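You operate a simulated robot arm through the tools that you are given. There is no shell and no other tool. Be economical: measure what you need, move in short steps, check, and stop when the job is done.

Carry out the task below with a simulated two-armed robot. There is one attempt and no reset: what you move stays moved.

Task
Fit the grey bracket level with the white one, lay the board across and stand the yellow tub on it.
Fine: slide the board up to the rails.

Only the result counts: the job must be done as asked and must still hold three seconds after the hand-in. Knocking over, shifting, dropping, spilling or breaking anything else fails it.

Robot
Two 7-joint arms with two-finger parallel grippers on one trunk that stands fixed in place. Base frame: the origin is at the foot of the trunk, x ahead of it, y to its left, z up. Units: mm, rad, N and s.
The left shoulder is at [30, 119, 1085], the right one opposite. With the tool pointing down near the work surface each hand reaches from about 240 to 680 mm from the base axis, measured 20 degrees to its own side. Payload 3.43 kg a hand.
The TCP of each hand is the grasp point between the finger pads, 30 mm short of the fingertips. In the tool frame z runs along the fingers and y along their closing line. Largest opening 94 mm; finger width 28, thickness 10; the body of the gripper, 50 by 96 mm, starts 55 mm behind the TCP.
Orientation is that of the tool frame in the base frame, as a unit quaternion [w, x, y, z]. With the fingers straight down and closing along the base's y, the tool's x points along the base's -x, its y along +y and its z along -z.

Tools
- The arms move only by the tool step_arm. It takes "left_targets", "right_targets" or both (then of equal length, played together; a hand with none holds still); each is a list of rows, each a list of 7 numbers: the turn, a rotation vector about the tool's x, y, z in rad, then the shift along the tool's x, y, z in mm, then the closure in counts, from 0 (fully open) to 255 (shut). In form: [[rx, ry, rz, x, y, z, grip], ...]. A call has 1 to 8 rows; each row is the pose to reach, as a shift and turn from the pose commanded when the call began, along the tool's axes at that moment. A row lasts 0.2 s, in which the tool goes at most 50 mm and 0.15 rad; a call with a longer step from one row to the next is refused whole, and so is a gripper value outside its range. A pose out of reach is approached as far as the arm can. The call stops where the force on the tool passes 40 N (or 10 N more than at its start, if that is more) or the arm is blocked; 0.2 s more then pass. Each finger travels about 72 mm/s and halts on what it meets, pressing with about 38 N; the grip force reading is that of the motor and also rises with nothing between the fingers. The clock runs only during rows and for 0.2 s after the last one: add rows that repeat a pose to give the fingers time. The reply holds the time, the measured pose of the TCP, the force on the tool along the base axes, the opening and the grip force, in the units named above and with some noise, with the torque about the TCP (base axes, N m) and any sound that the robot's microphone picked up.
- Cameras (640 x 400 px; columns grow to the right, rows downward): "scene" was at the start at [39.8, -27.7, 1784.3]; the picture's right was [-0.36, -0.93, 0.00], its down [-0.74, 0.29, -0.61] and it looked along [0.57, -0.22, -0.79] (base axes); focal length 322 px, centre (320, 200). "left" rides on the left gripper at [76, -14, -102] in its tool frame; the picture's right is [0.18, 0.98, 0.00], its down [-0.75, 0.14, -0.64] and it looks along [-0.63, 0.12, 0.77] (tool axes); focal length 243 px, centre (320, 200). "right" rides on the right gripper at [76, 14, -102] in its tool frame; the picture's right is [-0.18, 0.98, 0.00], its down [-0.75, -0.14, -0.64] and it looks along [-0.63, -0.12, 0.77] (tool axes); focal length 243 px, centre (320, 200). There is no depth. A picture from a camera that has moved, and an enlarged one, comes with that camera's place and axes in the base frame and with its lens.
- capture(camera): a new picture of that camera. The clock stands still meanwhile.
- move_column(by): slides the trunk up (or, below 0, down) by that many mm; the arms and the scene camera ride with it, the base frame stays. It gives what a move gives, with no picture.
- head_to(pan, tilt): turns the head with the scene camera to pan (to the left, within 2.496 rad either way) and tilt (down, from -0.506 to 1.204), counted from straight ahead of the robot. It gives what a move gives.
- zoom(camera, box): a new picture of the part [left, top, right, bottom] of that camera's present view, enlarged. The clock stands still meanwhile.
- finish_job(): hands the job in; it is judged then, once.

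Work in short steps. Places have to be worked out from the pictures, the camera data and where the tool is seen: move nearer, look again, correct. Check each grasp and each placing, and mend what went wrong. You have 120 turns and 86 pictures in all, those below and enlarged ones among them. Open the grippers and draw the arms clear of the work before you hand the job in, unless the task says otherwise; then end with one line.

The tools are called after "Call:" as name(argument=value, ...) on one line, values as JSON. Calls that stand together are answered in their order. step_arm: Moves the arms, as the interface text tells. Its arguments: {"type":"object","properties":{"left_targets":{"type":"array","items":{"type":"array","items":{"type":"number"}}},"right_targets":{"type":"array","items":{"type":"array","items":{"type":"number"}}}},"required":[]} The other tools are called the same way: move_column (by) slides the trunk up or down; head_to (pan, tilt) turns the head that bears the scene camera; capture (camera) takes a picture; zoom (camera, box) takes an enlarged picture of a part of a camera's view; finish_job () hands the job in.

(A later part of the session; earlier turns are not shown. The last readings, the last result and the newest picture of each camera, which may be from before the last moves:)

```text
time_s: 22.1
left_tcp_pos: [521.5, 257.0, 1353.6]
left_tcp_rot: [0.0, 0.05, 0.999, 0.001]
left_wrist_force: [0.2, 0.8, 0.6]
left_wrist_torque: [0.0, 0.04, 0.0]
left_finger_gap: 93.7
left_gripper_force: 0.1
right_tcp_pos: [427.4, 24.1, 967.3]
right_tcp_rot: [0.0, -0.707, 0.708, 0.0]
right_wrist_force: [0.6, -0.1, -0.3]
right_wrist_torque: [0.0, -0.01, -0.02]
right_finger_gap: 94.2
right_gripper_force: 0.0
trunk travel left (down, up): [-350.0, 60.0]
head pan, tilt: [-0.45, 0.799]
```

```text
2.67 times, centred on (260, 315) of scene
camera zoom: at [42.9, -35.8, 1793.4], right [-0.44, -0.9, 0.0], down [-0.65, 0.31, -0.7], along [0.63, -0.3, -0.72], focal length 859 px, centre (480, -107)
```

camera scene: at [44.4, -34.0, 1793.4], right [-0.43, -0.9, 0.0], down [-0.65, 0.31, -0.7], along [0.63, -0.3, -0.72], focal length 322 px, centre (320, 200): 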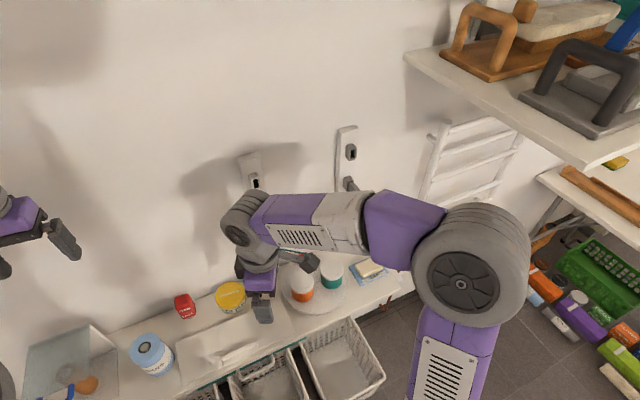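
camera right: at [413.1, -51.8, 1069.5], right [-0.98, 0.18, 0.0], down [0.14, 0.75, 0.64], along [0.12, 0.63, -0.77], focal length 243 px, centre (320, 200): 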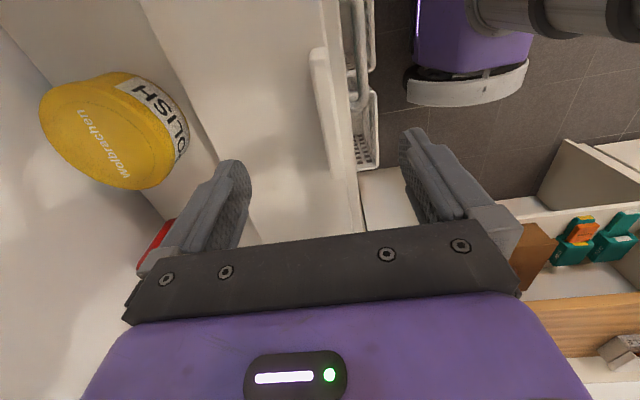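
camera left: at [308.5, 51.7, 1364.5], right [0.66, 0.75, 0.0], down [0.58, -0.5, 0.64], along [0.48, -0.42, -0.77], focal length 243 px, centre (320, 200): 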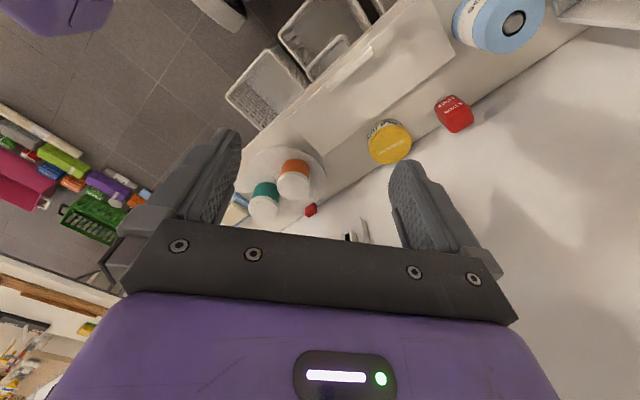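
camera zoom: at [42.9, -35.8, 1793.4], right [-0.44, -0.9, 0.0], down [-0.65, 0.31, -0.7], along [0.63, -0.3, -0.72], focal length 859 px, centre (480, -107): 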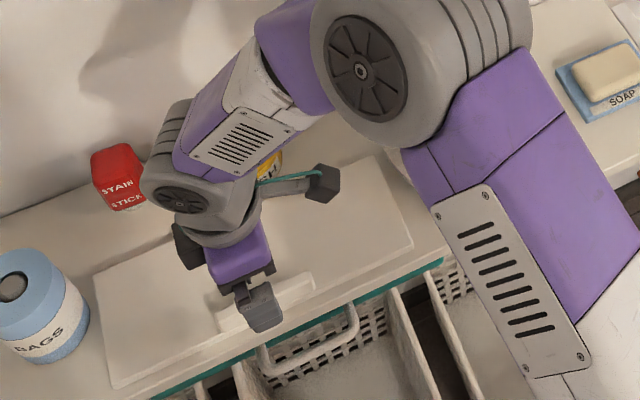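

Bar centre reads x≈420; I shift 6 mm back and descend to TCP z≈897, checking the force, and view the whole arm.

Call:
step_arm(right_targets=[[0, 0, 0, -2, 6, 30, 0], [0, 0, 0, -2, 6, 55, 0], [0, 0, 0, -2, 6, 70, 0]])

Call:
capture(camera="scene")

Call:
zoom(camera="right", box=[180, 60, 480, 260])

```text
time_s: 22.9
left_tcp_pos: [521.3, 257.5, 1353.9]
left_tcp_rot: [-0.001, 0.049, 0.999, 0.0]
left_wrist_force: [-1.2, -0.8, -0.1]
left_wrist_torque: [-0.01, 0.03, 0.0]
left_finger_gap: 93.7
left_gripper_force: 0.1
right_tcp_pos: [418.6, 27.3, 896.1]
right_tcp_rot: [0.0, -0.707, 0.707, 0.0]
right_wrist_force: [-0.7, 0.0, 0.0]
right_wrist_torque: [-0.03, -0.04, -0.01]
right_finger_gap: 93.9
right_gripper_force: 0.1
trunk travel left (down, up): [-350.0, 60.0]
head pan, tilt: [-0.45, 0.799]
```

```text
48 pictures are left
camera scene: at [43.3, -35.7, 1793.4], right [-0.44, -0.9, 0.0], down [-0.65, 0.31, -0.7], along [0.63, -0.3, -0.72], focal length 322 px, centre (320, 200)
```

scene: 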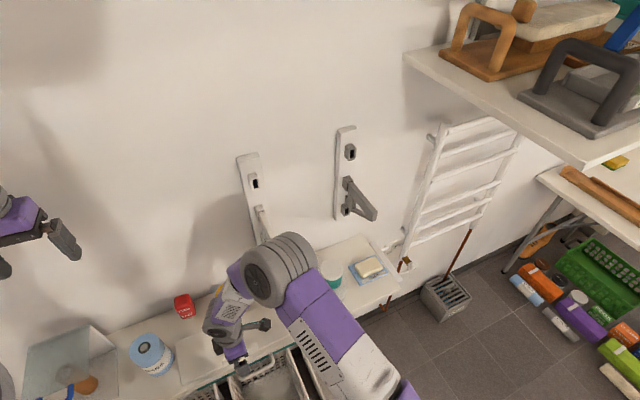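

```text
2.00 times, centred on (330, 160) of right
camera zoom: at [405.4, -49.7, 998.9], right [-0.98, 0.18, 0.0], down [0.14, 0.75, 0.64], along [0.12, 0.63, -0.77], focal length 485 px, centre (300, 280)
```

zoom: 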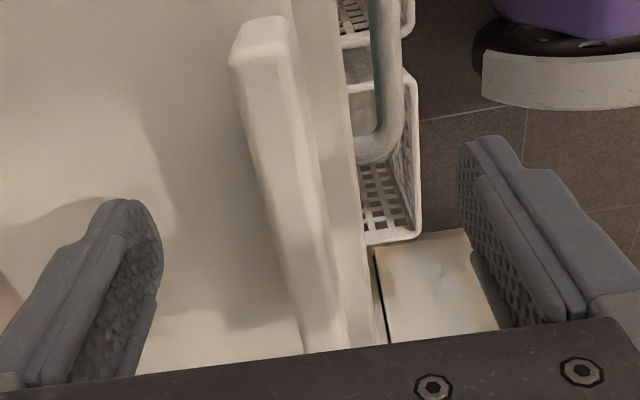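

The elbow is well in front of the bracket. Bar is between the fingers; I lower 3 mm more and close.

Call:
step_arm(right_targets=[[0, 0, 0, 0, 0, 3, 0], [0, 0, 0, 0, 0, 3, 90], [0, 0, 0, 0, 0, 3, 170], [0, 0, 0, 0, 0, 3, 230], [0, 0, 0, 0, 0, 3, 255], [0, 0, 0, 0, 0, 3, 255]])

Call:
zoom(camera="right", box=[180, 60, 480, 260])

```text
time_s: 24.3
left_tcp_pos: [518.1, 257.1, 1355.2]
left_tcp_rot: [0.001, 0.05, 0.999, 0.0]
left_wrist_force: [0.7, -0.6, 0.4]
left_wrist_torque: [-0.03, -0.03, 0.01]
left_finger_gap: 94.0
left_gripper_force: 0.0
right_tcp_pos: [419.1, 26.3, 894.2]
right_tcp_rot: [-0.001, 0.707, -0.707, 0.0]
right_wrist_force: [-2.6, 0.6, 12.1]
right_wrist_torque: [0.09, -0.04, -0.04]
right_finger_gap: 18.0
right_gripper_force: 37.8
trunk travel left (down, up): [-350.0, 60.0]
head pan, tilt: [-0.45, 0.799]
```

```text
2.00 times, centred on (330, 160) of right
camera zoom: at [404.6, -49.3, 996.5], right [-0.98, 0.18, 0.0], down [0.14, 0.75, 0.64], along [0.12, 0.63, -0.77], focal length 485 px, centre (300, 280)
```

zoom: 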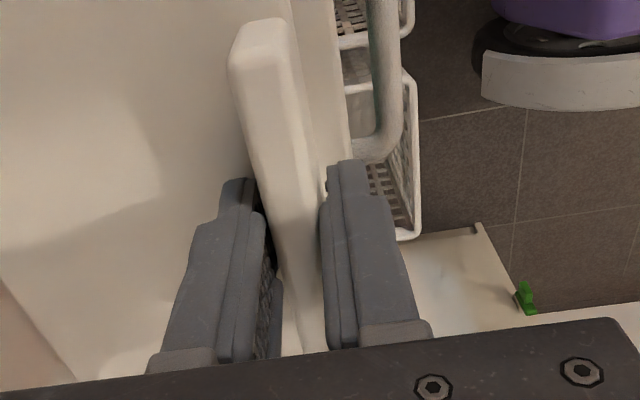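

Gripped (18 mm), fingertips resting on the board top (z≈864). I lift 15 mm and check weight and tilt.

Call:
step_arm(right_targets=[[0, 0, 0, 0, 0, -4, 255], [0, 0, 0, 0, 0, -9, 255], [0, 0, 0, 0, 0, -15, 255], [0, 0, 0, 0, 0, -15, 255]])

Call:
capture(camera="right")

Call:
zoom(camera="scene", box=[120, 240, 360, 400])

```text
time_s: 25.3
left_tcp_pos: [520.0, 256.6, 1353.9]
left_tcp_rot: [0.0, 0.049, 0.999, 0.0]
left_wrist_force: [0.8, 0.7, 0.1]
left_wrist_torque: [-0.03, -0.02, -0.02]
left_finger_gap: 93.9
left_gripper_force: 0.0
right_tcp_pos: [418.9, 28.3, 910.0]
right_tcp_rot: [0.0, 0.707, -0.707, 0.0]
right_wrist_force: [-1.5, -0.4, 0.4]
right_wrist_torque: [-0.04, -0.22, -0.02]
right_finger_gap: 12.8
right_gripper_force: 38.2
trunk travel left (down, up): [-350.0, 60.0]
head pan, tilt: [-0.45, 0.799]
```

```text
45 pictures are left
camera right: at [405.3, -47.9, 1012.6], right [-0.98, 0.18, 0.0], down [0.14, 0.75, 0.64], along [0.12, 0.63, -0.77], focal length 243 px, centre (320, 200)
```

right: 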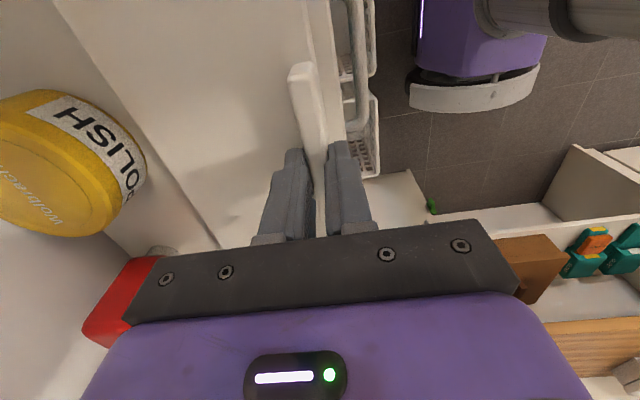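

```text
2.50 times, centred on (240, 320) of scene
camera zoom: at [42.4, -35.6, 1793.5], right [-0.44, -0.9, 0.0], down [-0.65, 0.31, -0.7], along [0.63, -0.3, -0.72], focal length 806 px, centre (520, -100)
```

zoom: 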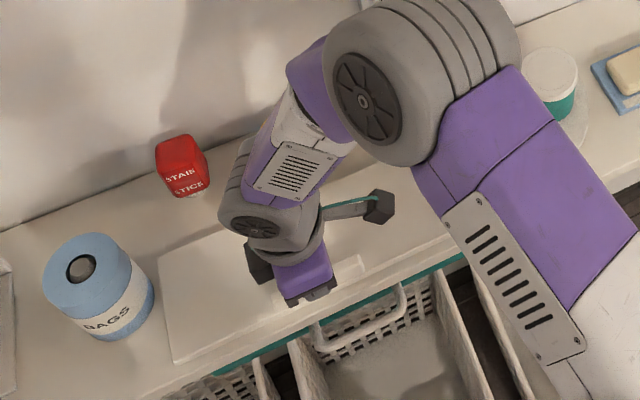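

Opening fell to 12.8 mm and the board's corner hasn't moved: the fingers may have slid up the bar. I look closely.

Call:
zoom(camera="right", box=[240, 40, 400, 250])

Call:
zoom(camera="scene", box=[200, 320, 270, 380])

```text
1.90 times, centred on (320, 145) of right
camera zoom: at [405.3, -47.9, 1012.6], right [-0.98, 0.18, 0.0], down [0.14, 0.75, 0.64], along [0.12, 0.63, -0.77], focal length 462 px, centre (320, 305)
```

zoom: 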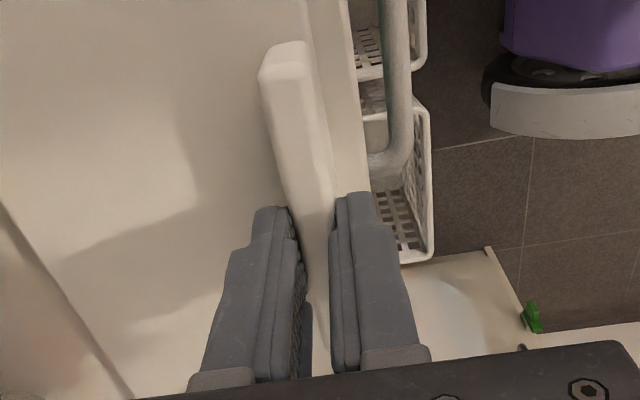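

```text
6.67 times, centred on (235, 350) of scene
camera zoom: at [42.4, -35.6, 1793.5], right [-0.44, -0.9, 0.0], down [-0.65, 0.31, -0.7], along [0.63, -0.3, -0.72], focal length 2148 px, centre (887, -800)
```

zoom: 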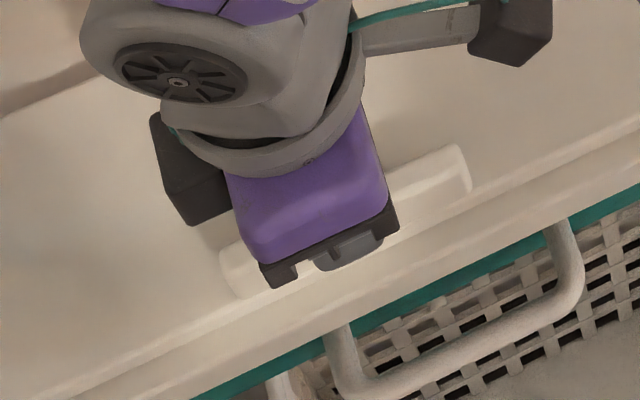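

The bar has a bevelled top and the tips are now on that bevel. I reopen, go down again to just above the board, regrip, and lift in tiny steps to read the load.

Call:
step_arm(right_targets=[[0, 0, 0, 0, 0, 0, 200], [0, 0, 0, 0, 0, 0, 150], [0, 0, 0, 0, 0, 8, 150], [0, 0, 0, 0, 0, 14, 150], [0, 0, 0, 0, 0, 14.5, 200], [0, 0, 0, 0, 0, 14.5, 255], [0, 0, 0, 0, 0, 14.5, 255], [0, 0, 0, 0, 0, 14.5, 255]])

Call:
step_arm(right_targets=[[0, 0, 0, 0, 0, -2, 255], [0, 0, 0, 0, 0, -4, 255]])

Call:
step_arm(right_targets=[[0, 0, 0, 0, 0, -2, 255], [0, 0, 0, 0, 0, -4, 255]])

```text
time_s: 27.1
left_tcp_pos: [521.6, 257.4, 1353.1]
left_tcp_rot: [0.0, 0.05, 0.999, 0.0]
left_wrist_force: [0.1, -0.5, 0.4]
left_wrist_torque: [-0.02, 0.04, 0.01]
left_finger_gap: 93.9
left_gripper_force: 0.1
right_tcp_pos: [419.9, 28.8, 896.3]
right_tcp_rot: [0.0, -0.707, 0.707, 0.001]
right_wrist_force: [1.4, 1.2, 3.9]
right_wrist_torque: [-0.02, -0.04, 0.0]
right_finger_gap: 17.6
right_gripper_force: 37.6
trunk travel left (down, up): [-350.0, 60.0]
head pan, tilt: [-0.45, 0.799]
```

```text
time_s: 27.7
left_tcp_pos: [520.1, 256.5, 1354.2]
left_tcp_rot: [-0.001, 0.049, 0.999, 0.0]
left_wrist_force: [0.0, 0.0, 0.1]
left_wrist_torque: [-0.06, -0.01, 0.01]
left_finger_gap: 93.9
left_gripper_force: 0.2
right_tcp_pos: [417.8, 28.7, 899.3]
right_tcp_rot: [0.0, 0.707, -0.707, 0.0]
right_wrist_force: [0.7, 0.0, 0.0]
right_wrist_torque: [0.01, 0.18, 0.03]
right_finger_gap: 13.3
right_gripper_force: 38.2
trunk travel left (down, up): [-350.0, 60.0]
head pan, tilt: [-0.45, 0.799]
```

```text
time_s: 28.3
left_tcp_pos: [519.4, 257.0, 1353.1]
left_tcp_rot: [-0.001, 0.049, 0.999, 0.0]
left_wrist_force: [-0.1, -0.4, -0.2]
left_wrist_torque: [-0.02, -0.01, -0.03]
left_finger_gap: 94.2
left_gripper_force: 0.1
right_tcp_pos: [418.2, 28.5, 903.2]
right_tcp_rot: [0.0, -0.707, 0.707, 0.0]
right_wrist_force: [-0.5, 0.1, -3.0]
right_wrist_torque: [-0.01, 0.22, 0.02]
right_finger_gap: 13.7
right_gripper_force: 37.9
trunk travel left (down, up): [-350.0, 60.0]
head pan, tilt: [-0.45, 0.799]
```

Grip is now on the straight faces (13.5 mm), with a small load appearing. I lift 20 mm more and check whether the board rises.

Call:
step_arm(right_targets=[[0, 0, 0, 0, 0, -5, 255], [0, 0, 0, 0, 0, -10, 255], [0, 0, 0, 0, 0, -15, 255], [0, 0, 0, 0, 0, -20, 255]])

Call:
zoom(camera="scene", box=[120, 240, 360, 400])

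Call:
zoom(camera="right", box=[240, 40, 400, 250])

```text
time_s: 29.3
left_tcp_pos: [521.7, 256.9, 1353.0]
left_tcp_rot: [0.0, 0.05, 0.999, 0.0]
left_wrist_force: [0.1, -0.4, -0.5]
left_wrist_torque: [0.03, -0.03, 0.03]
left_finger_gap: 93.8
left_gripper_force: 0.1
right_tcp_pos: [417.6, 28.5, 922.5]
right_tcp_rot: [0.0, -0.707, 0.707, 0.0]
right_wrist_force: [0.5, 0.5, -3.6]
right_wrist_torque: [0.03, 0.17, 0.02]
right_finger_gap: 13.2
right_gripper_force: 38.6
trunk travel left (down, up): [-350.0, 60.0]
head pan, tilt: [-0.45, 0.799]
```

```text
2.50 times, centred on (240, 320) of scene
camera zoom: at [43.2, -35.7, 1793.4], right [-0.44, -0.9, 0.0], down [-0.65, 0.31, -0.7], along [0.63, -0.3, -0.72], focal length 806 px, centre (520, -100)
```

zoom: 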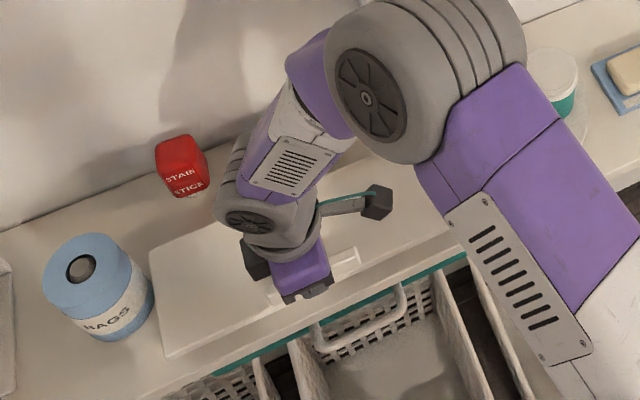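

```text
1.90 times, centred on (320, 145) of right
camera zoom: at [404.5, -47.1, 1025.6], right [-0.98, 0.18, 0.0], down [0.14, 0.75, 0.64], along [0.12, 0.63, -0.77], focal length 462 px, centre (320, 305)
```

zoom: 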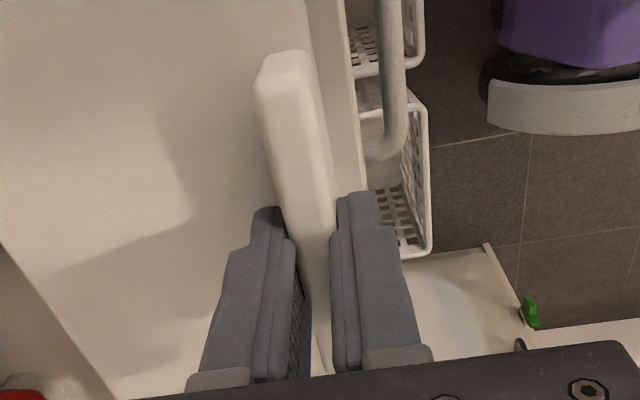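

The board is now held (≈3.6 N) and clear of the counter. I back it off 70 mm from the brackets' line and raise it in two smooth stages.

Call:
step_arm(right_targets=[[0, 0, 0, -3, 12, -15, 255], [0, 0, 0, -6, 24, -30, 255], [0, 0, 0, -9, 36, -50, 255], [0, 0, 0, -12, 48, -70, 255], [0, 0, 0, -15, 60, -90, 255], [0, 0, 0, -18, 72, -110, 255], [0, 0, 0, -18, 75, -130, 255], [0, 0, 0, -18, 75, -150, 255]])

Call:
step_arm(right_targets=[[0, 0, 0, 0, 0, -25, 255], [0, 0, 0, 0, 0, -50, 255], [0, 0, 0, 0, 0, -75, 255], [0, 0, 0, 0, 0, -100, 255], [0, 0, 0, 0, 0, -125, 255], [0, 0, 0, 0, 0, -150, 255], [0, 0, 0, 0, 0, -175, 255], [0, 0, 0, 0, 0, -195, 255]])

Call:
capture(camera="scene")

Call:
capture(camera="right")

```text
time_s: 31.1
left_tcp_pos: [520.6, 257.2, 1352.7]
left_tcp_rot: [0.0, 0.049, 0.999, 0.0]
left_wrist_force: [-0.3, 0.5, -0.3]
left_wrist_torque: [-0.03, 0.02, 0.02]
left_finger_gap: 94.1
left_gripper_force: 0.0
right_tcp_pos: [344.3, 45.1, 1070.5]
right_tcp_rot: [0.0, -0.707, 0.707, 0.0]
right_wrist_force: [-1.1, 0.2, -3.3]
right_wrist_torque: [-0.01, 0.17, 0.02]
right_finger_gap: 13.4
right_gripper_force: 37.8
trunk travel left (down, up): [-350.0, 60.0]
head pan, tilt: [-0.45, 0.799]
```

```text
time_s: 32.9
left_tcp_pos: [520.8, 258.1, 1352.4]
left_tcp_rot: [0.0, 0.05, 0.999, 0.0]
left_wrist_force: [-0.6, -0.2, 0.2]
left_wrist_torque: [0.01, 0.0, 0.03]
left_finger_gap: 94.0
left_gripper_force: 0.0
right_tcp_pos: [343.7, 45.6, 1267.8]
right_tcp_rot: [0.0, 0.707, -0.707, 0.0]
right_wrist_force: [-0.2, 0.2, -4.0]
right_wrist_torque: [0.06, 0.17, -0.01]
right_finger_gap: 13.8
right_gripper_force: 38.3
trunk travel left (down, up): [-350.0, 60.0]
head pan, tilt: [-0.45, 0.799]
```

```text
39 pictures are left
camera scene: at [43.1, -35.7, 1793.4], right [-0.44, -0.9, 0.0], down [-0.65, 0.31, -0.7], along [0.63, -0.3, -0.72], focal length 322 px, centre (320, 200)
```

scene: 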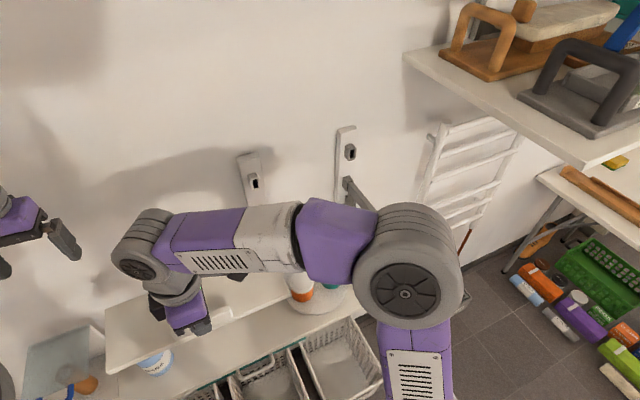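

```text
38 pictures are left
camera right: at [330.5, -29.9, 1370.8], right [-0.98, 0.18, 0.0], down [0.14, 0.75, 0.64], along [0.12, 0.63, -0.77], focal length 243 px, centre (320, 200)
```

right: 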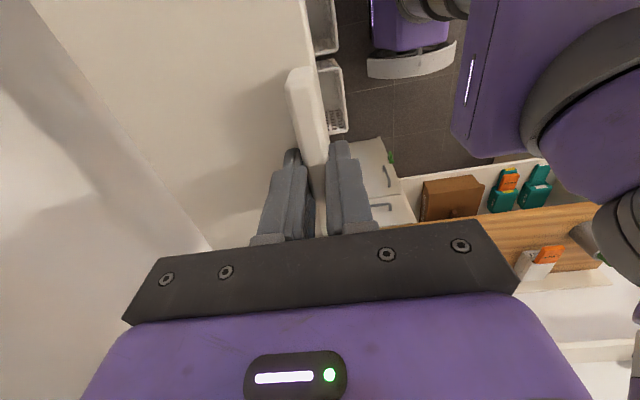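

The board is level and firmly held. I carry it sideways to y≈-269 at this height, still ahead of the bracket tips.

Call:
step_arm(right_targets=[[0, 0, 0, 25, 0, 0, 255], [0, 0, 0, 65, 0, 0, 255], [0, 0, 0, 105, 0, 0, 255], [0, 0, 0, 145, 0, 0, 255], [0, 0, 0, 185, 0, 0, 255], [0, 0, 0, 225, 0, 0, 255], [0, 0, 0, 265, 0, 0, 255], [0, 0, 0, 295, 0, 0, 255]])

Call:
step_arm(right_targets=[[0, 0, 0, 15, -10, 0, 255], [0, 0, 0, 19, -35, 0, 255], [0, 0, 0, 19, -70, 0, 255], [0, 0, 0, 19, -105, 0, 255]])

Call:
capture(camera="scene")

```text
time_s: 34.7
left_tcp_pos: [520.8, 257.3, 1352.4]
left_tcp_rot: [0.0, 0.05, 0.999, 0.0]
left_wrist_force: [-0.2, -0.2, -0.4]
left_wrist_torque: [0.03, -0.01, -0.02]
left_finger_gap: 93.8
left_gripper_force: 0.0
right_tcp_pos: [343.9, -249.4, 1267.8]
right_tcp_rot: [-0.001, -0.707, 0.707, 0.0]
right_wrist_force: [0.4, 0.6, -3.7]
right_wrist_torque: [0.01, 0.19, -0.01]
right_finger_gap: 13.5
right_gripper_force: 38.3
trunk travel left (down, up): [-350.0, 60.0]
head pan, tilt: [-0.45, 0.799]
```

```text
time_s: 35.7
left_tcp_pos: [523.1, 257.4, 1352.0]
left_tcp_rot: [-0.001, 0.05, 0.999, 0.0]
left_wrist_force: [0.6, 0.0, -0.2]
left_wrist_torque: [-0.02, 0.03, 0.01]
left_finger_gap: 94.0
left_gripper_force: 0.0
right_tcp_pos: [451.1, -269.5, 1266.4]
right_tcp_rot: [-0.001, -0.707, 0.707, 0.0]
right_wrist_force: [0.9, 0.0, -4.3]
right_wrist_torque: [0.03, 0.2, 0.01]
right_finger_gap: 13.8
right_gripper_force: 37.7
trunk travel left (down, up): [-350.0, 60.0]
head pan, tilt: [-0.45, 0.799]
```

```text
37 pictures are left
camera scene: at [45.2, -36.1, 1793.3], right [-0.44, -0.9, 0.0], down [-0.65, 0.31, -0.7], along [0.63, -0.3, -0.72], focal length 322 px, centre (320, 200)
```

scene: 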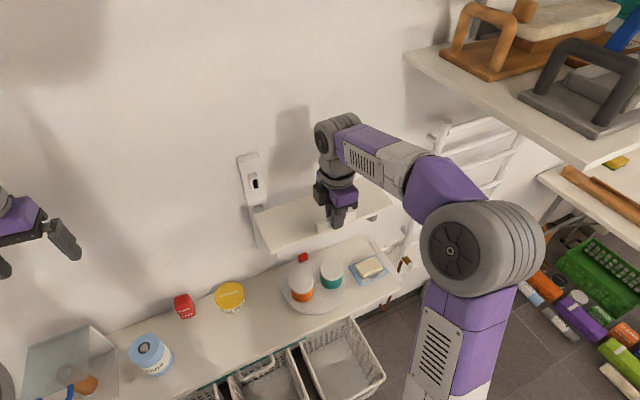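

The board is over the brackets. I lower 38 mm, moving in another 15 mm, and enlarge to check the span over both arms.

Call:
step_arm(right_targets=[[0, 0, 0, 0, -8, 15, 255], [0, 0, 0, 0, -15, 28, 255], [0, 0, 0, 0, -15, 38, 255]])

Call:
zoom(camera="scene", box=[225, 130, 425, 270])

```text
time_s: 36.5
left_tcp_pos: [519.3, 256.9, 1355.2]
left_tcp_rot: [0.001, 0.049, 0.999, 0.0]
left_wrist_force: [-0.8, -0.8, -0.1]
left_wrist_torque: [-0.01, -0.03, -0.02]
left_finger_gap: 94.0
left_gripper_force: 0.2
right_tcp_pos: [463.8, -268.8, 1234.0]
right_tcp_rot: [0.004, -0.707, 0.707, -0.005]
right_wrist_force: [1.3, -2.7, 25.2]
right_wrist_torque: [1.26, -0.15, 0.06]
right_finger_gap: 13.5
right_gripper_force: 38.2
trunk travel left (down, up): [-350.0, 60.0]
head pan, tilt: [-0.45, 0.799]
```

```text
2.86 times, centred on (325, 200) of scene
camera zoom: at [40.7, -35.3, 1793.9], right [-0.44, -0.9, 0.0], down [-0.64, 0.31, -0.7], along [0.63, -0.3, -0.72], focal length 921 px, centre (306, 200)
```

zoom: 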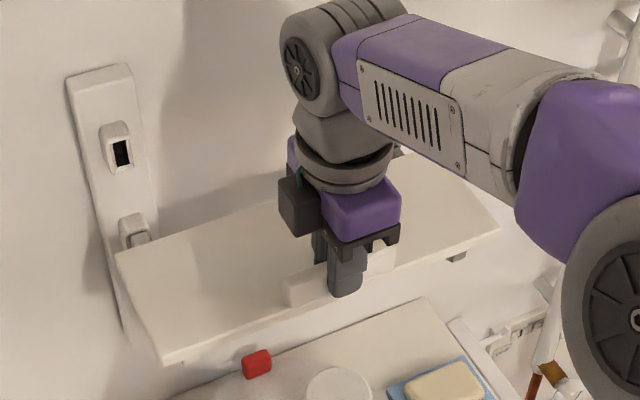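

Contact already (25 N up, torque toward the white side), so the arm tops are higher than I judged, ≈1183. I ease up 3 mm in total to find how evenly it rests.

Call:
step_arm(right_targets=[[0, 0, 0, 0, 0, -3, 255], [0, 0, 0, 0, 0, -3, 255]])

Call:
step_arm(right_targets=[[0, 0, 0, 0, 0, -2, 255], [0, 0, 0, 0, 0, -2, 255]])

```text
time_s: 37.1
left_tcp_pos: [520.0, 258.3, 1352.2]
left_tcp_rot: [0.001, 0.05, 0.999, 0.0]
left_wrist_force: [-0.7, -0.3, -0.2]
left_wrist_torque: [0.0, 0.0, -0.01]
left_finger_gap: 94.1
left_gripper_force: 0.1
right_tcp_pos: [463.2, -268.0, 1234.0]
right_tcp_rot: [0.002, -0.707, 0.707, -0.002]
right_wrist_force: [7.8, -3.1, 22.6]
right_wrist_torque: [0.97, -0.43, -0.23]
right_finger_gap: 13.5
right_gripper_force: 38.3
trunk travel left (down, up): [-350.0, 60.0]
head pan, tilt: [-0.45, 0.799]
```

```text
time_s: 37.7
left_tcp_pos: [520.7, 256.4, 1353.0]
left_tcp_rot: [0.0, 0.05, 0.999, 0.0]
left_wrist_force: [0.3, -0.4, -0.4]
left_wrist_torque: [-0.03, 0.01, 0.02]
left_finger_gap: 93.8
left_gripper_force: 0.0
right_tcp_pos: [462.7, -269.2, 1235.1]
right_tcp_rot: [0.0, -0.707, 0.707, 0.001]
right_wrist_force: [4.2, -2.1, 9.8]
right_wrist_torque: [0.74, -0.52, -0.4]
right_finger_gap: 13.5
right_gripper_force: 38.2
trunk travel left (down, up): [-350.0, 60.0]
head pan, tilt: [-0.45, 0.799]
```

Load is a bit more on the white side, reducing evenly. I look closely at both ends before sliding.

Call:
zoom(camera="scene", box=[245, 185, 305, 265])

Call:
zoom(camera="scene", box=[330, 160, 400, 240])

```text
5.00 times, centred on (275, 225) of scene
camera zoom: at [42.8, -35.7, 1793.4], right [-0.44, -0.9, 0.0], down [-0.65, 0.31, -0.7], along [0.63, -0.3, -0.72], focal length 1611 px, centre (545, 75)
```

zoom: 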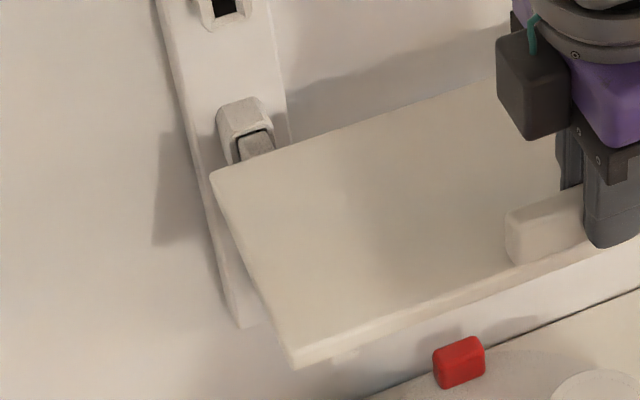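

```text
5.00 times, centred on (365, 200) of scene
camera zoom: at [42.8, -35.7, 1793.4], right [-0.44, -0.9, 0.0], down [-0.65, 0.31, -0.7], along [0.63, -0.3, -0.72], focal length 1611 px, centre (95, 200)
```

zoom: 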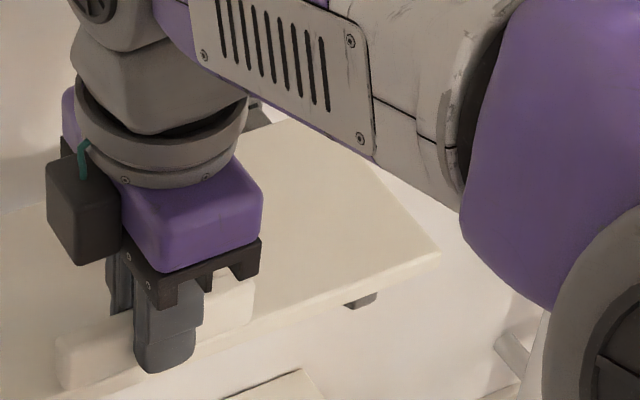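

The board bridges both arms with ~25 mm left to the white socket. I slide it toward the rails, light contact kept, in small steps until force rises.

Call:
step_arm(right_targets=[[0, 0, 0, 0, -5, -0.5, 255], [0, 0, 0, 0, -10, -0.5, 255], [0, 0, 0, 0, -15, -0.5, 255], [0, 0, 0, 0, -20, -0.5, 255]])

Call:
step_arm(right_targets=[[0, 0, 0, 0, -3, 0, 255], [0, 0, 0, 0, -6, 0, 255]])

Call:
zoom(camera="scene", box=[225, 130, 425, 270])

```text
time_s: 38.7
left_tcp_pos: [520.5, 258.0, 1353.1]
left_tcp_rot: [0.001, 0.049, 0.999, 0.0]
left_wrist_force: [0.1, -0.1, -0.4]
left_wrist_torque: [-0.02, -0.01, -0.01]
left_finger_gap: 94.1
left_gripper_force: 0.0
right_tcp_pos: [482.7, -266.5, 1234.7]
right_tcp_rot: [0.0, -0.707, 0.707, 0.0]
right_wrist_force: [-0.8, 0.5, 4.0]
right_wrist_torque: [0.24, 0.15, 0.03]
right_finger_gap: 13.4
right_gripper_force: 37.8
trunk travel left (down, up): [-350.0, 60.0]
head pan, tilt: [-0.45, 0.799]
```

```text
time_s: 39.3
left_tcp_pos: [519.3, 256.6, 1354.0]
left_tcp_rot: [-0.001, 0.05, 0.999, 0.0]
left_wrist_force: [0.4, 0.5, -0.6]
left_wrist_torque: [0.02, 0.01, -0.03]
left_finger_gap: 94.3
left_gripper_force: 0.1
right_tcp_pos: [489.1, -266.9, 1235.2]
right_tcp_rot: [0.0, -0.707, 0.707, 0.0]
right_wrist_force: [-0.7, -0.4, 2.0]
right_wrist_torque: [0.11, 0.12, -0.04]
right_finger_gap: 13.5
right_gripper_force: 38.1
trunk travel left (down, up): [-350.0, 60.0]
head pan, tilt: [-0.45, 0.799]
```

```text
2.86 times, centred on (325, 200) of scene
camera zoom: at [42.4, -35.6, 1793.4], right [-0.44, -0.9, 0.0], down [-0.65, 0.31, -0.7], along [0.63, -0.3, -0.72], focal length 921 px, centre (306, 200)
```

zoom: 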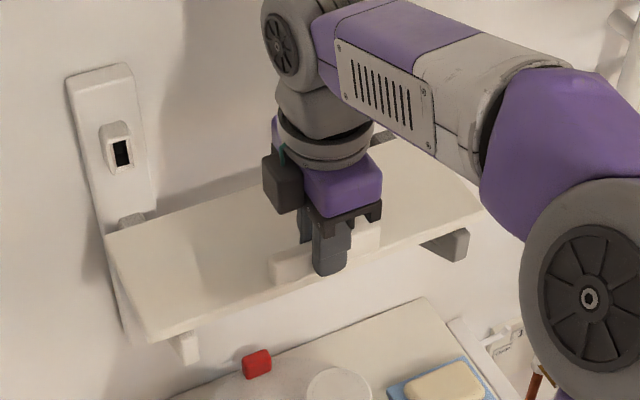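

Nearly there. I go on in 2 mm steps until contact.

Call:
step_arm(right_targets=[[0, 0, 0, 0, -2, 0, 255], [0, 0, 0, 0, -4, 0, 255], [0, 0, 0, 0, -6, 0, 255]])

Call:
zoom(camera="scene", box=[245, 165, 305, 265])

```text
time_s: 40.1
left_tcp_pos: [518.2, 257.5, 1353.6]
left_tcp_rot: [0.001, 0.049, 0.999, -0.001]
left_wrist_force: [-0.1, -0.6, -0.2]
left_wrist_torque: [0.0, 0.0, 0.01]
left_finger_gap: 94.0
left_gripper_force: 0.0
right_tcp_pos: [491.9, -266.9, 1234.9]
right_tcp_rot: [-0.001, -0.707, 0.708, 0.001]
right_wrist_force: [-11.8, 0.0, -1.3]
right_wrist_torque: [0.06, 0.47, -0.06]
right_finger_gap: 13.5
right_gripper_force: 38.4
trunk travel left (down, up): [-350.0, 60.0]
head pan, tilt: [-0.45, 0.799]
```

```text
4.00 times, centred on (275, 215) of scene
camera zoom: at [40.5, -35.6, 1793.5], right [-0.44, -0.9, 0.0], down [-0.64, 0.31, -0.7], along [0.63, -0.3, -0.72], focal length 1289 px, centre (500, 140)
```

zoom: 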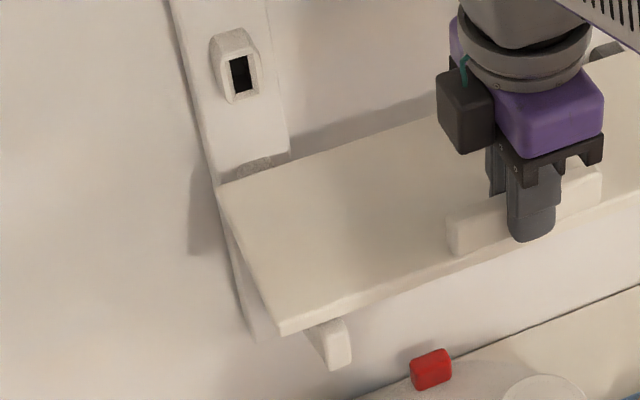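

Both ends met their stops together (12 N, almost no yaw torque). I ease the weight down, relieve the push slightly, and open.

Call:
step_arm(right_targets=[[0, 0, 0, 0, 2, 1.5, 255], [0, 0, 0, 0, 3, 2, 255], [0, 0, 0, 0, 3, 2, 225], [0, 0, 0, 0, 3, 2, 190], [0, 0, 0, 0, 3, 2, 150], [0, 0, 0, 0, 3, 2, 150]])

Call:
zoom(camera="scene", box=[225, 130, 425, 270])

```text
time_s: 41.5
left_tcp_pos: [521.6, 256.9, 1353.0]
left_tcp_rot: [0.0, 0.05, 0.999, 0.0]
left_wrist_force: [-0.1, 0.0, -1.0]
left_wrist_torque: [0.01, -0.01, -0.01]
left_finger_gap: 94.0
left_gripper_force: 0.0
right_tcp_pos: [491.9, -267.0, 1233.0]
right_tcp_rot: [0.0, -0.707, 0.707, 0.0]
right_wrist_force: [-0.1, 0.2, -0.3]
right_wrist_torque: [0.03, 0.03, -0.04]
right_finger_gap: 38.6
right_gripper_force: 0.0
trunk travel left (down, up): [-350.0, 60.0]
head pan, tilt: [-0.45, 0.799]
```

```text
2.86 times, centred on (325, 200) of scene
camera zoom: at [43.2, -35.7, 1793.4], right [-0.44, -0.9, 0.0], down [-0.65, 0.31, -0.7], along [0.63, -0.3, -0.72], focal length 921 px, centre (306, 200)
```

zoom: 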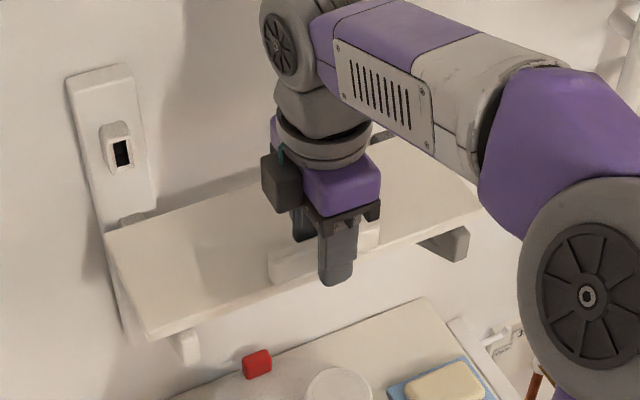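

Board rests freely. I lift the right hand straight off, back away, and unwind its yaw in the process.

Call:
step_arm(right_targets=[[0, 0, 0, 0, 0, -20, 150], [0, 0, 0, 0, 0, -50, 150], [0, 0, 0, 0, 0, -90, 100], [0, 0, 0, 0, 40, -100, 50], [0, 0, 0.12, 0, 80, -100, 0], [0, 0, 0.25, 0, 120, -100, 0], [0, 0, 0.38, -20, 140, -100, 0], [0, 0, 0.5, -60, 150, -100, 0]])

Call:
capture(camera="scene")

Call:
zoom(camera="scene", box=[170, 260, 290, 340])

```text
time_s: 43.3
left_tcp_pos: [521.0, 257.9, 1351.7]
left_tcp_rot: [0.0, 0.05, 0.999, -0.001]
left_wrist_force: [-0.2, 0.5, -0.7]
left_wrist_torque: [-0.03, -0.01, -0.03]
left_finger_gap: 94.2
left_gripper_force: 0.0
right_tcp_pos: [342.8, -205.4, 1333.4]
right_tcp_rot: [0.001, -0.509, 0.861, 0.0]
right_wrist_force: [-0.5, -0.9, 0.0]
right_wrist_torque: [0.01, 0.02, 0.01]
right_finger_gap: 94.4
right_gripper_force: 0.1
trunk travel left (down, up): [-350.0, 60.0]
head pan, tilt: [-0.45, 0.799]
```

```text
30 pictures are left
camera scene: at [42.9, -34.5, 1793.4], right [-0.44, -0.9, 0.0], down [-0.65, 0.31, -0.7], along [0.63, -0.3, -0.72], focal length 322 px, centre (320, 200)
```

scene: 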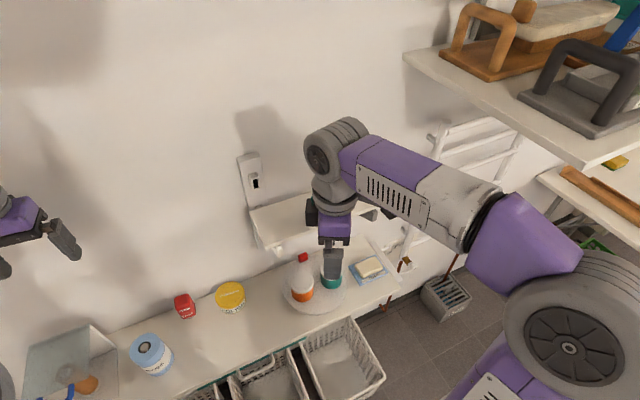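

```text
5.00 times, centred on (230, 300) of scene
camera zoom: at [42.9, -34.5, 1793.4], right [-0.44, -0.9, 0.0], down [-0.65, 0.31, -0.7], along [0.63, -0.3, -0.72], focal length 1611 px, centre (770, -300)
```

zoom: 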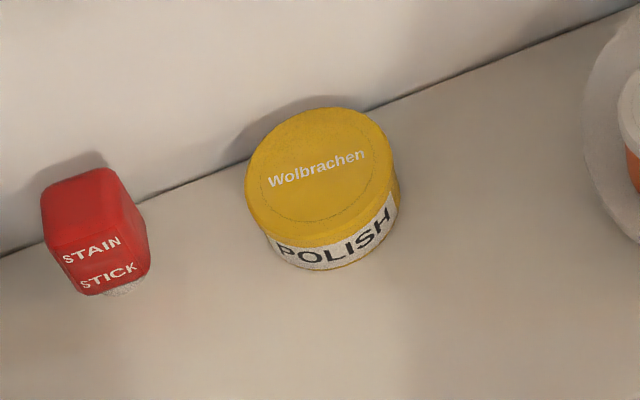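

Tub: ~90 mm wide, centre ≈(591, 4), wall behind at x≈646, and the board is near its right. The right elbow would come close to the board there, so I'll pick with the left hand (tilted forward), set the tub nearer on the counter, and let the right hand take it from there. First the left hand approaches while the right stands back.

Call:
step_arm(left_targets=[[0, 0, -0.0125, -3.7, -27.6, 38.7, 0], [0, 0, -0.025, -7.5, -55.2, 77.4, 0], [0, 0, -0.0375, -11.2, -82.8, 116.2, 0], [0, 0, -0.05, -15, -110.4, 154.9, 0], [0, 0, -0.0625, -18.7, -138, 193.6, 0], [0, 0, -0.075, -22.4, -165.7, 232.3, 0], [0, 0, -0.0875, -26.2, -193.3, 271, 0], [0, 0, -0.1, -30, -221, 310, 0]], right_targets=[[0, 0, 0.1, 10, -20, -5, 0], [0, 0, 0.2, 20, -40, -5, 0], [0, 0, 0.3, 30, -60, -5, 0], [0, 0, 0.4, 40, -80, -5, 0], [0, 0, 0.5, 50, -100, -5, 0], [0, 0, 0.6, 60, -110, -5, 0], [0, 0, 0.7, 60, -120, -5, 0], [0, 0, 0.8, 60, -130, -5, 0]])

Call:
step_arm(left_targets=[[0, -0.1, 0, -1, -12, 12, 0], [0, -0.2, 0, -1, -24, 24, 0], [0, -0.3, 0, -1, -30, 36, 0], [0, -0.4, 0, -1, -30, 42, 0]])

Call:
capture(camera="left")

Call:
capture(camera="scene")

```text
time_s: 45.1
left_tcp_pos: [526.5, 35.3, 1041.1]
left_tcp_rot: [-0.001, 0.0, 1.0, -0.001]
left_wrist_force: [-0.1, 1.3, 0.4]
left_wrist_torque: [0.02, -0.03, 0.0]
left_finger_gap: 94.1
left_gripper_force: 0.0
right_tcp_pos: [428.8, -323.2, 1337.9]
right_tcp_rot: [0.0, -0.133, 0.991, 0.001]
right_wrist_force: [1.2, 0.2, -0.4]
right_wrist_torque: [-0.01, 0.02, -0.01]
right_finger_gap: 93.9
right_gripper_force: 0.1
trunk travel left (down, up): [-350.0, 60.0]
head pan, tilt: [-0.45, 0.799]
```

```text
time_s: 46.1
left_tcp_pos: [528.7, 3.4, 999.0]
left_tcp_rot: [0.199, 0.0, 0.98, 0.0]
left_wrist_force: [-0.2, -0.6, 0.0]
left_wrist_torque: [-0.05, -0.02, -0.01]
left_finger_gap: 93.9
left_gripper_force: 0.0
right_tcp_pos: [426.2, -324.2, 1337.3]
right_tcp_rot: [0.0, -0.135, 0.991, 0.0]
right_wrist_force: [0.2, 1.0, 0.0]
right_wrist_torque: [0.02, -0.02, -0.02]
right_finger_gap: 94.0
right_gripper_force: 0.1
trunk travel left (down, up): [-350.0, 60.0]
head pan, tilt: [-0.45, 0.799]
```

```text
28 pictures are left
camera left: at [418.9, -12.4, 1063.5], right [-0.17, 0.98, -0.07], down [0.44, 0.14, 0.89], along [0.88, 0.12, -0.46], focal length 243 px, centre (320, 200)
```

left: 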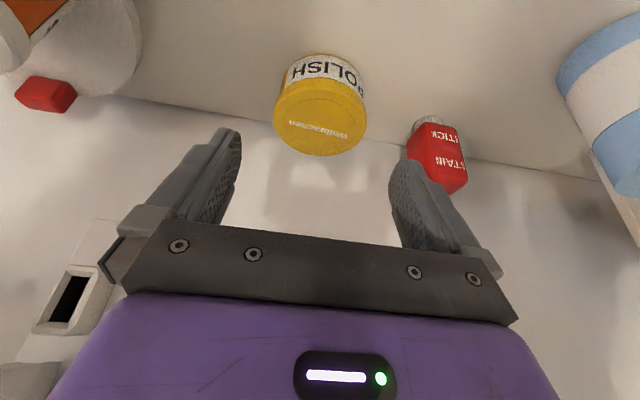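

```text
27 pictures are left
camera scene: at [42.3, -36.5, 1793.4], right [-0.44, -0.9, 0.0], down [-0.65, 0.31, -0.7], along [0.63, -0.3, -0.72], focal length 322 px, centre (320, 200)
```

scene: 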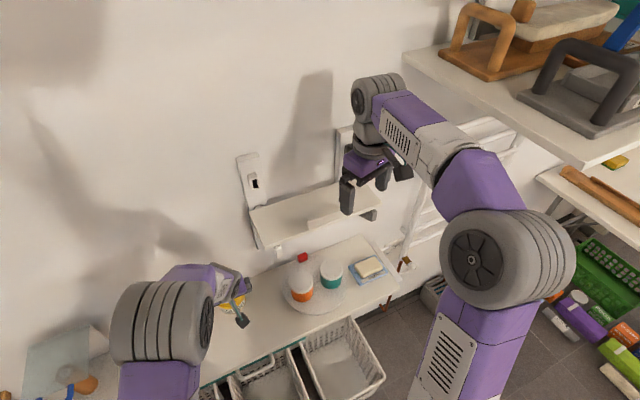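

Two-ray fix puts the lid near (600, 5, 875), but its width is close to the gripper's limit. I enlarge to measure its diameter accurately.

Call:
zoom(camera="left", box=[250, 30, 390, 170])

```text
2.86 times, centred on (320, 100) of left
camera zoom: at [418.9, -12.4, 1063.5], right [-0.17, 0.98, -0.07], down [0.44, 0.14, 0.89], along [0.88, 0.12, -0.46], focal length 693 px, centre (320, 486)
```

zoom: 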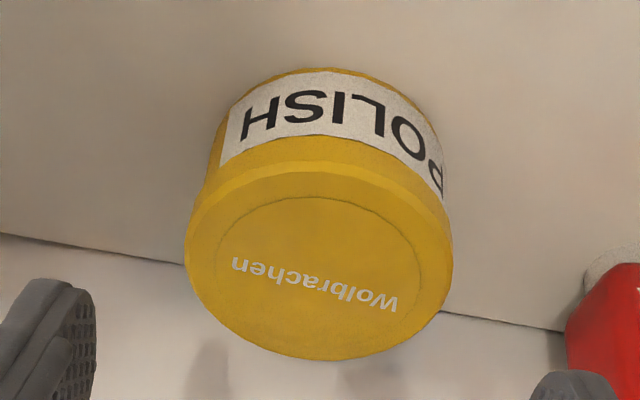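

Lid ≈91 mm wide at (597.6, 7, 882), body a bit narrower, so it fits within 94 mm if centred. I advance along the approach axis to 60 mm short and re-centre.

Call:
step_arm(left_targets=[[0, 0, 0, -5, 2, 25, 0], [0, 0, 0, -10, 4, 50, 0], [0, 0, 0, -13.5, 4, 68, 0], [0, 0, 0, -13.5, 4, 70, 0]])

Call:
zoom(camera="left", box=[180, 20, 460, 240])

```text
time_s: 47.1
left_tcp_pos: [568.8, 5.7, 940.1]
left_tcp_rot: [0.198, 0.0, 0.98, -0.001]
left_wrist_force: [-0.1, -0.1, 0.0]
left_wrist_torque: [-0.01, -0.05, 0.0]
left_finger_gap: 93.8
left_gripper_force: 0.0
right_tcp_pos: [428.3, -324.0, 1337.0]
right_tcp_rot: [0.0, -0.135, 0.991, -0.001]
right_wrist_force: [-0.4, 0.4, 0.6]
right_wrist_torque: [0.0, 0.02, 0.0]
right_finger_gap: 94.1
right_gripper_force: 0.1
trunk travel left (down, up): [-350.0, 60.0]
head pan, tilt: [-0.45, 0.799]
```

```text
1.82 times, centred on (320, 130) of left
camera zoom: at [459.9, -9.2, 1004.0], right [-0.17, 0.98, -0.07], down [0.44, 0.14, 0.88], along [0.88, 0.12, -0.46], focal length 441 px, centre (320, 327)
```

zoom: 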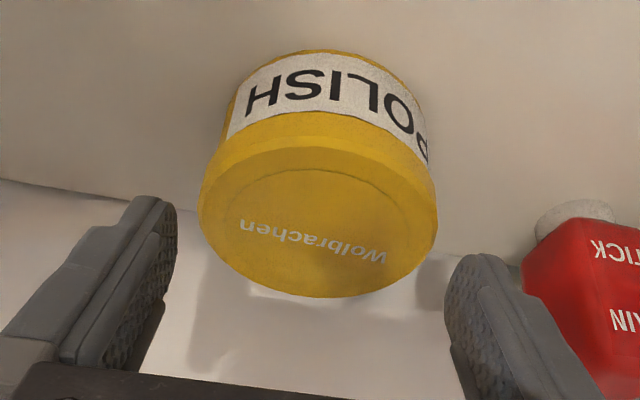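

With D≈90 the consistent fix is lid centre (590.5, ~5, 892), and it lies on the fingers' mid-plane within 1 mm. I advance 32 mm in small rows so the tips just pass the lid, and check forces.

Call:
step_arm(left_targets=[[0, 0, 0, 1, 0, 8, 0], [0, 0, 0, 2, 0, 15, 0], [0, 0, 0, 3, 0, 20, 0], [0, 0, 0, 3, 0, 24, 0], [0, 0, 0, 4, 0, 28, 0], [0, 0, 0, 4, 0, 32, 0]])

Call:
zoom(camera="left", box=[180, 20, 460, 240])

```text
time_s: 48.5
left_tcp_pos: [578.1, 6.7, 909.6]
left_tcp_rot: [0.198, 0.0, 0.98, 0.0]
left_wrist_force: [0.1, 0.0, 0.6]
left_wrist_torque: [0.02, 0.04, 0.0]
left_finger_gap: 93.9
left_gripper_force: 0.2
right_tcp_pos: [426.4, -322.8, 1337.6]
right_tcp_rot: [-0.001, -0.135, 0.991, 0.0]
right_wrist_force: [-0.3, 1.1, 0.0]
right_wrist_torque: [-0.04, -0.02, -0.01]
right_finger_gap: 93.8
right_gripper_force: 0.0
trunk travel left (down, up): [-350.0, 60.0]
head pan, tilt: [-0.45, 0.799]
```

```text
1.82 times, centred on (320, 130) of left
camera zoom: at [467.7, -8.1, 973.3], right [-0.17, 0.98, -0.07], down [0.44, 0.14, 0.88], along [0.88, 0.12, -0.46], focal length 441 px, centre (320, 327)
```

zoom: 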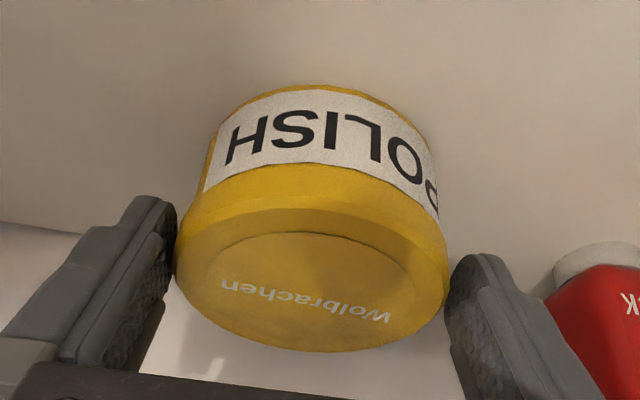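

The lid sits between the fingers with ~1–2 mm each side, no force. I go down the remaining 26 mm gently and close.

Call:
step_arm(left_targets=[[0, 0, 0, 1, 0, 6, 0], [0, 0, 0, 1, 0, 12, 0], [0, 0, 0, 2, 0, 18, 0], [0, 0, 0, 2, 0, 24, 0], [0, 0, 0, 2, 0, 24, 60], [0, 0, 0, 2, 0, 24, 120], [0, 0, 0, 2, 0, 24, 255], [0, 0, 0, 2, 0, 24, 255]])

Call:
zoom(camera="left", box=[180, 20, 460, 240])

```text
time_s: 50.3
left_tcp_pos: [585.0, 6.8, 886.5]
left_tcp_rot: [0.198, -0.001, 0.98, 0.0]
left_wrist_force: [1.4, -2.6, 4.0]
left_wrist_torque: [-0.01, -0.05, -0.02]
left_finger_gap: 90.8
left_gripper_force: 38.2
right_tcp_pos: [427.7, -323.3, 1337.8]
right_tcp_rot: [0.0, -0.134, 0.991, 0.0]
right_wrist_force: [-0.4, 0.4, 0.4]
right_wrist_torque: [0.03, 0.02, 0.02]
right_finger_gap: 94.1
right_gripper_force: 0.1
trunk travel left (down, up): [-350.0, 60.0]
head pan, tilt: [-0.45, 0.799]
```

```text
1.82 times, centred on (320, 130) of left
camera zoom: at [474.7, -8.0, 951.3], right [-0.17, 0.98, -0.07], down [0.44, 0.14, 0.89], along [0.88, 0.12, -0.46], focal length 441 px, centre (320, 327)
```

zoom: 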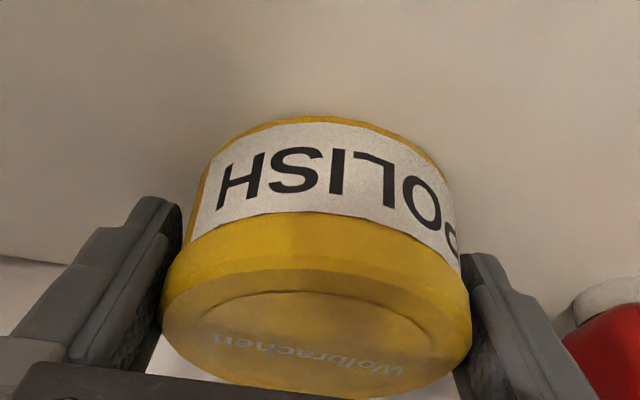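

The tub is gripped (90.8 mm, 38 N). I lift it straight up a bit and out from the wall, while the right arm withdraws to free the space.

Call:
step_arm(left_targets=[[0, 0, 0, -3, 0, -7, 255], [0, 0, 0, -8, 0, -18, 255], [0, 0, 0, -10, 0, -35, 255], [0, 0, 0, 0, 0, -60, 255], [0, 0, 0, 10, 0, -90, 255], [0, 0, 0, 20, 0, -120, 255]], right_targets=[[0, 0, 0, 36, -4, -5, 0], [0, 0, 0, 72, -8, -10, 0], [0, 0, 0, 108, -12, -20, 0], [0, 0, 0, 144, -16, -30, 0], [0, 0, 0, 180, -20, -40, 0], [0, 0, 0, 214, -24, -50, 0]])

Call:
capture(camera="scene")

```text
time_s: 51.7
left_tcp_pos: [518.5, 5.8, 988.6]
left_tcp_rot: [0.199, 0.001, 0.98, 0.0]
left_wrist_force: [-0.3, 0.2, -1.9]
left_wrist_torque: [0.01, 0.02, 0.03]
left_finger_gap: 90.6
left_gripper_force: 38.0
right_tcp_pos: [224.7, -401.7, 1387.6]
right_tcp_rot: [0.001, -0.134, 0.991, 0.0]
right_wrist_force: [0.1, 0.2, 0.0]
right_wrist_torque: [-0.03, -0.02, -0.01]
right_finger_gap: 93.9
right_gripper_force: 0.0
trunk travel left (down, up): [-350.0, 60.0]
head pan, tilt: [-0.45, 0.799]
```

```text
22 pictures are left
camera scene: at [40.3, -35.9, 1793.5], right [-0.44, -0.9, 0.0], down [-0.64, 0.31, -0.7], along [0.63, -0.3, -0.72], focal length 322 px, centre (320, 200)
```

scene: 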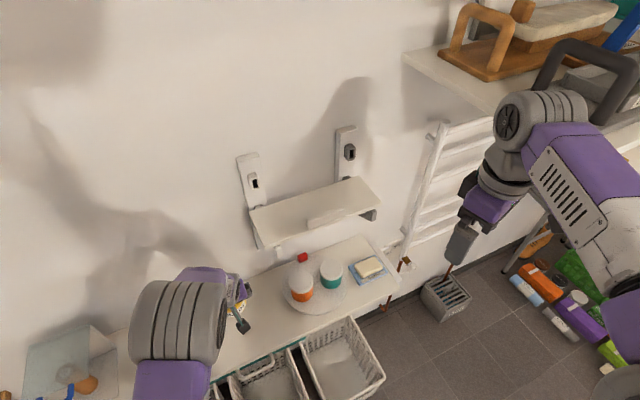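

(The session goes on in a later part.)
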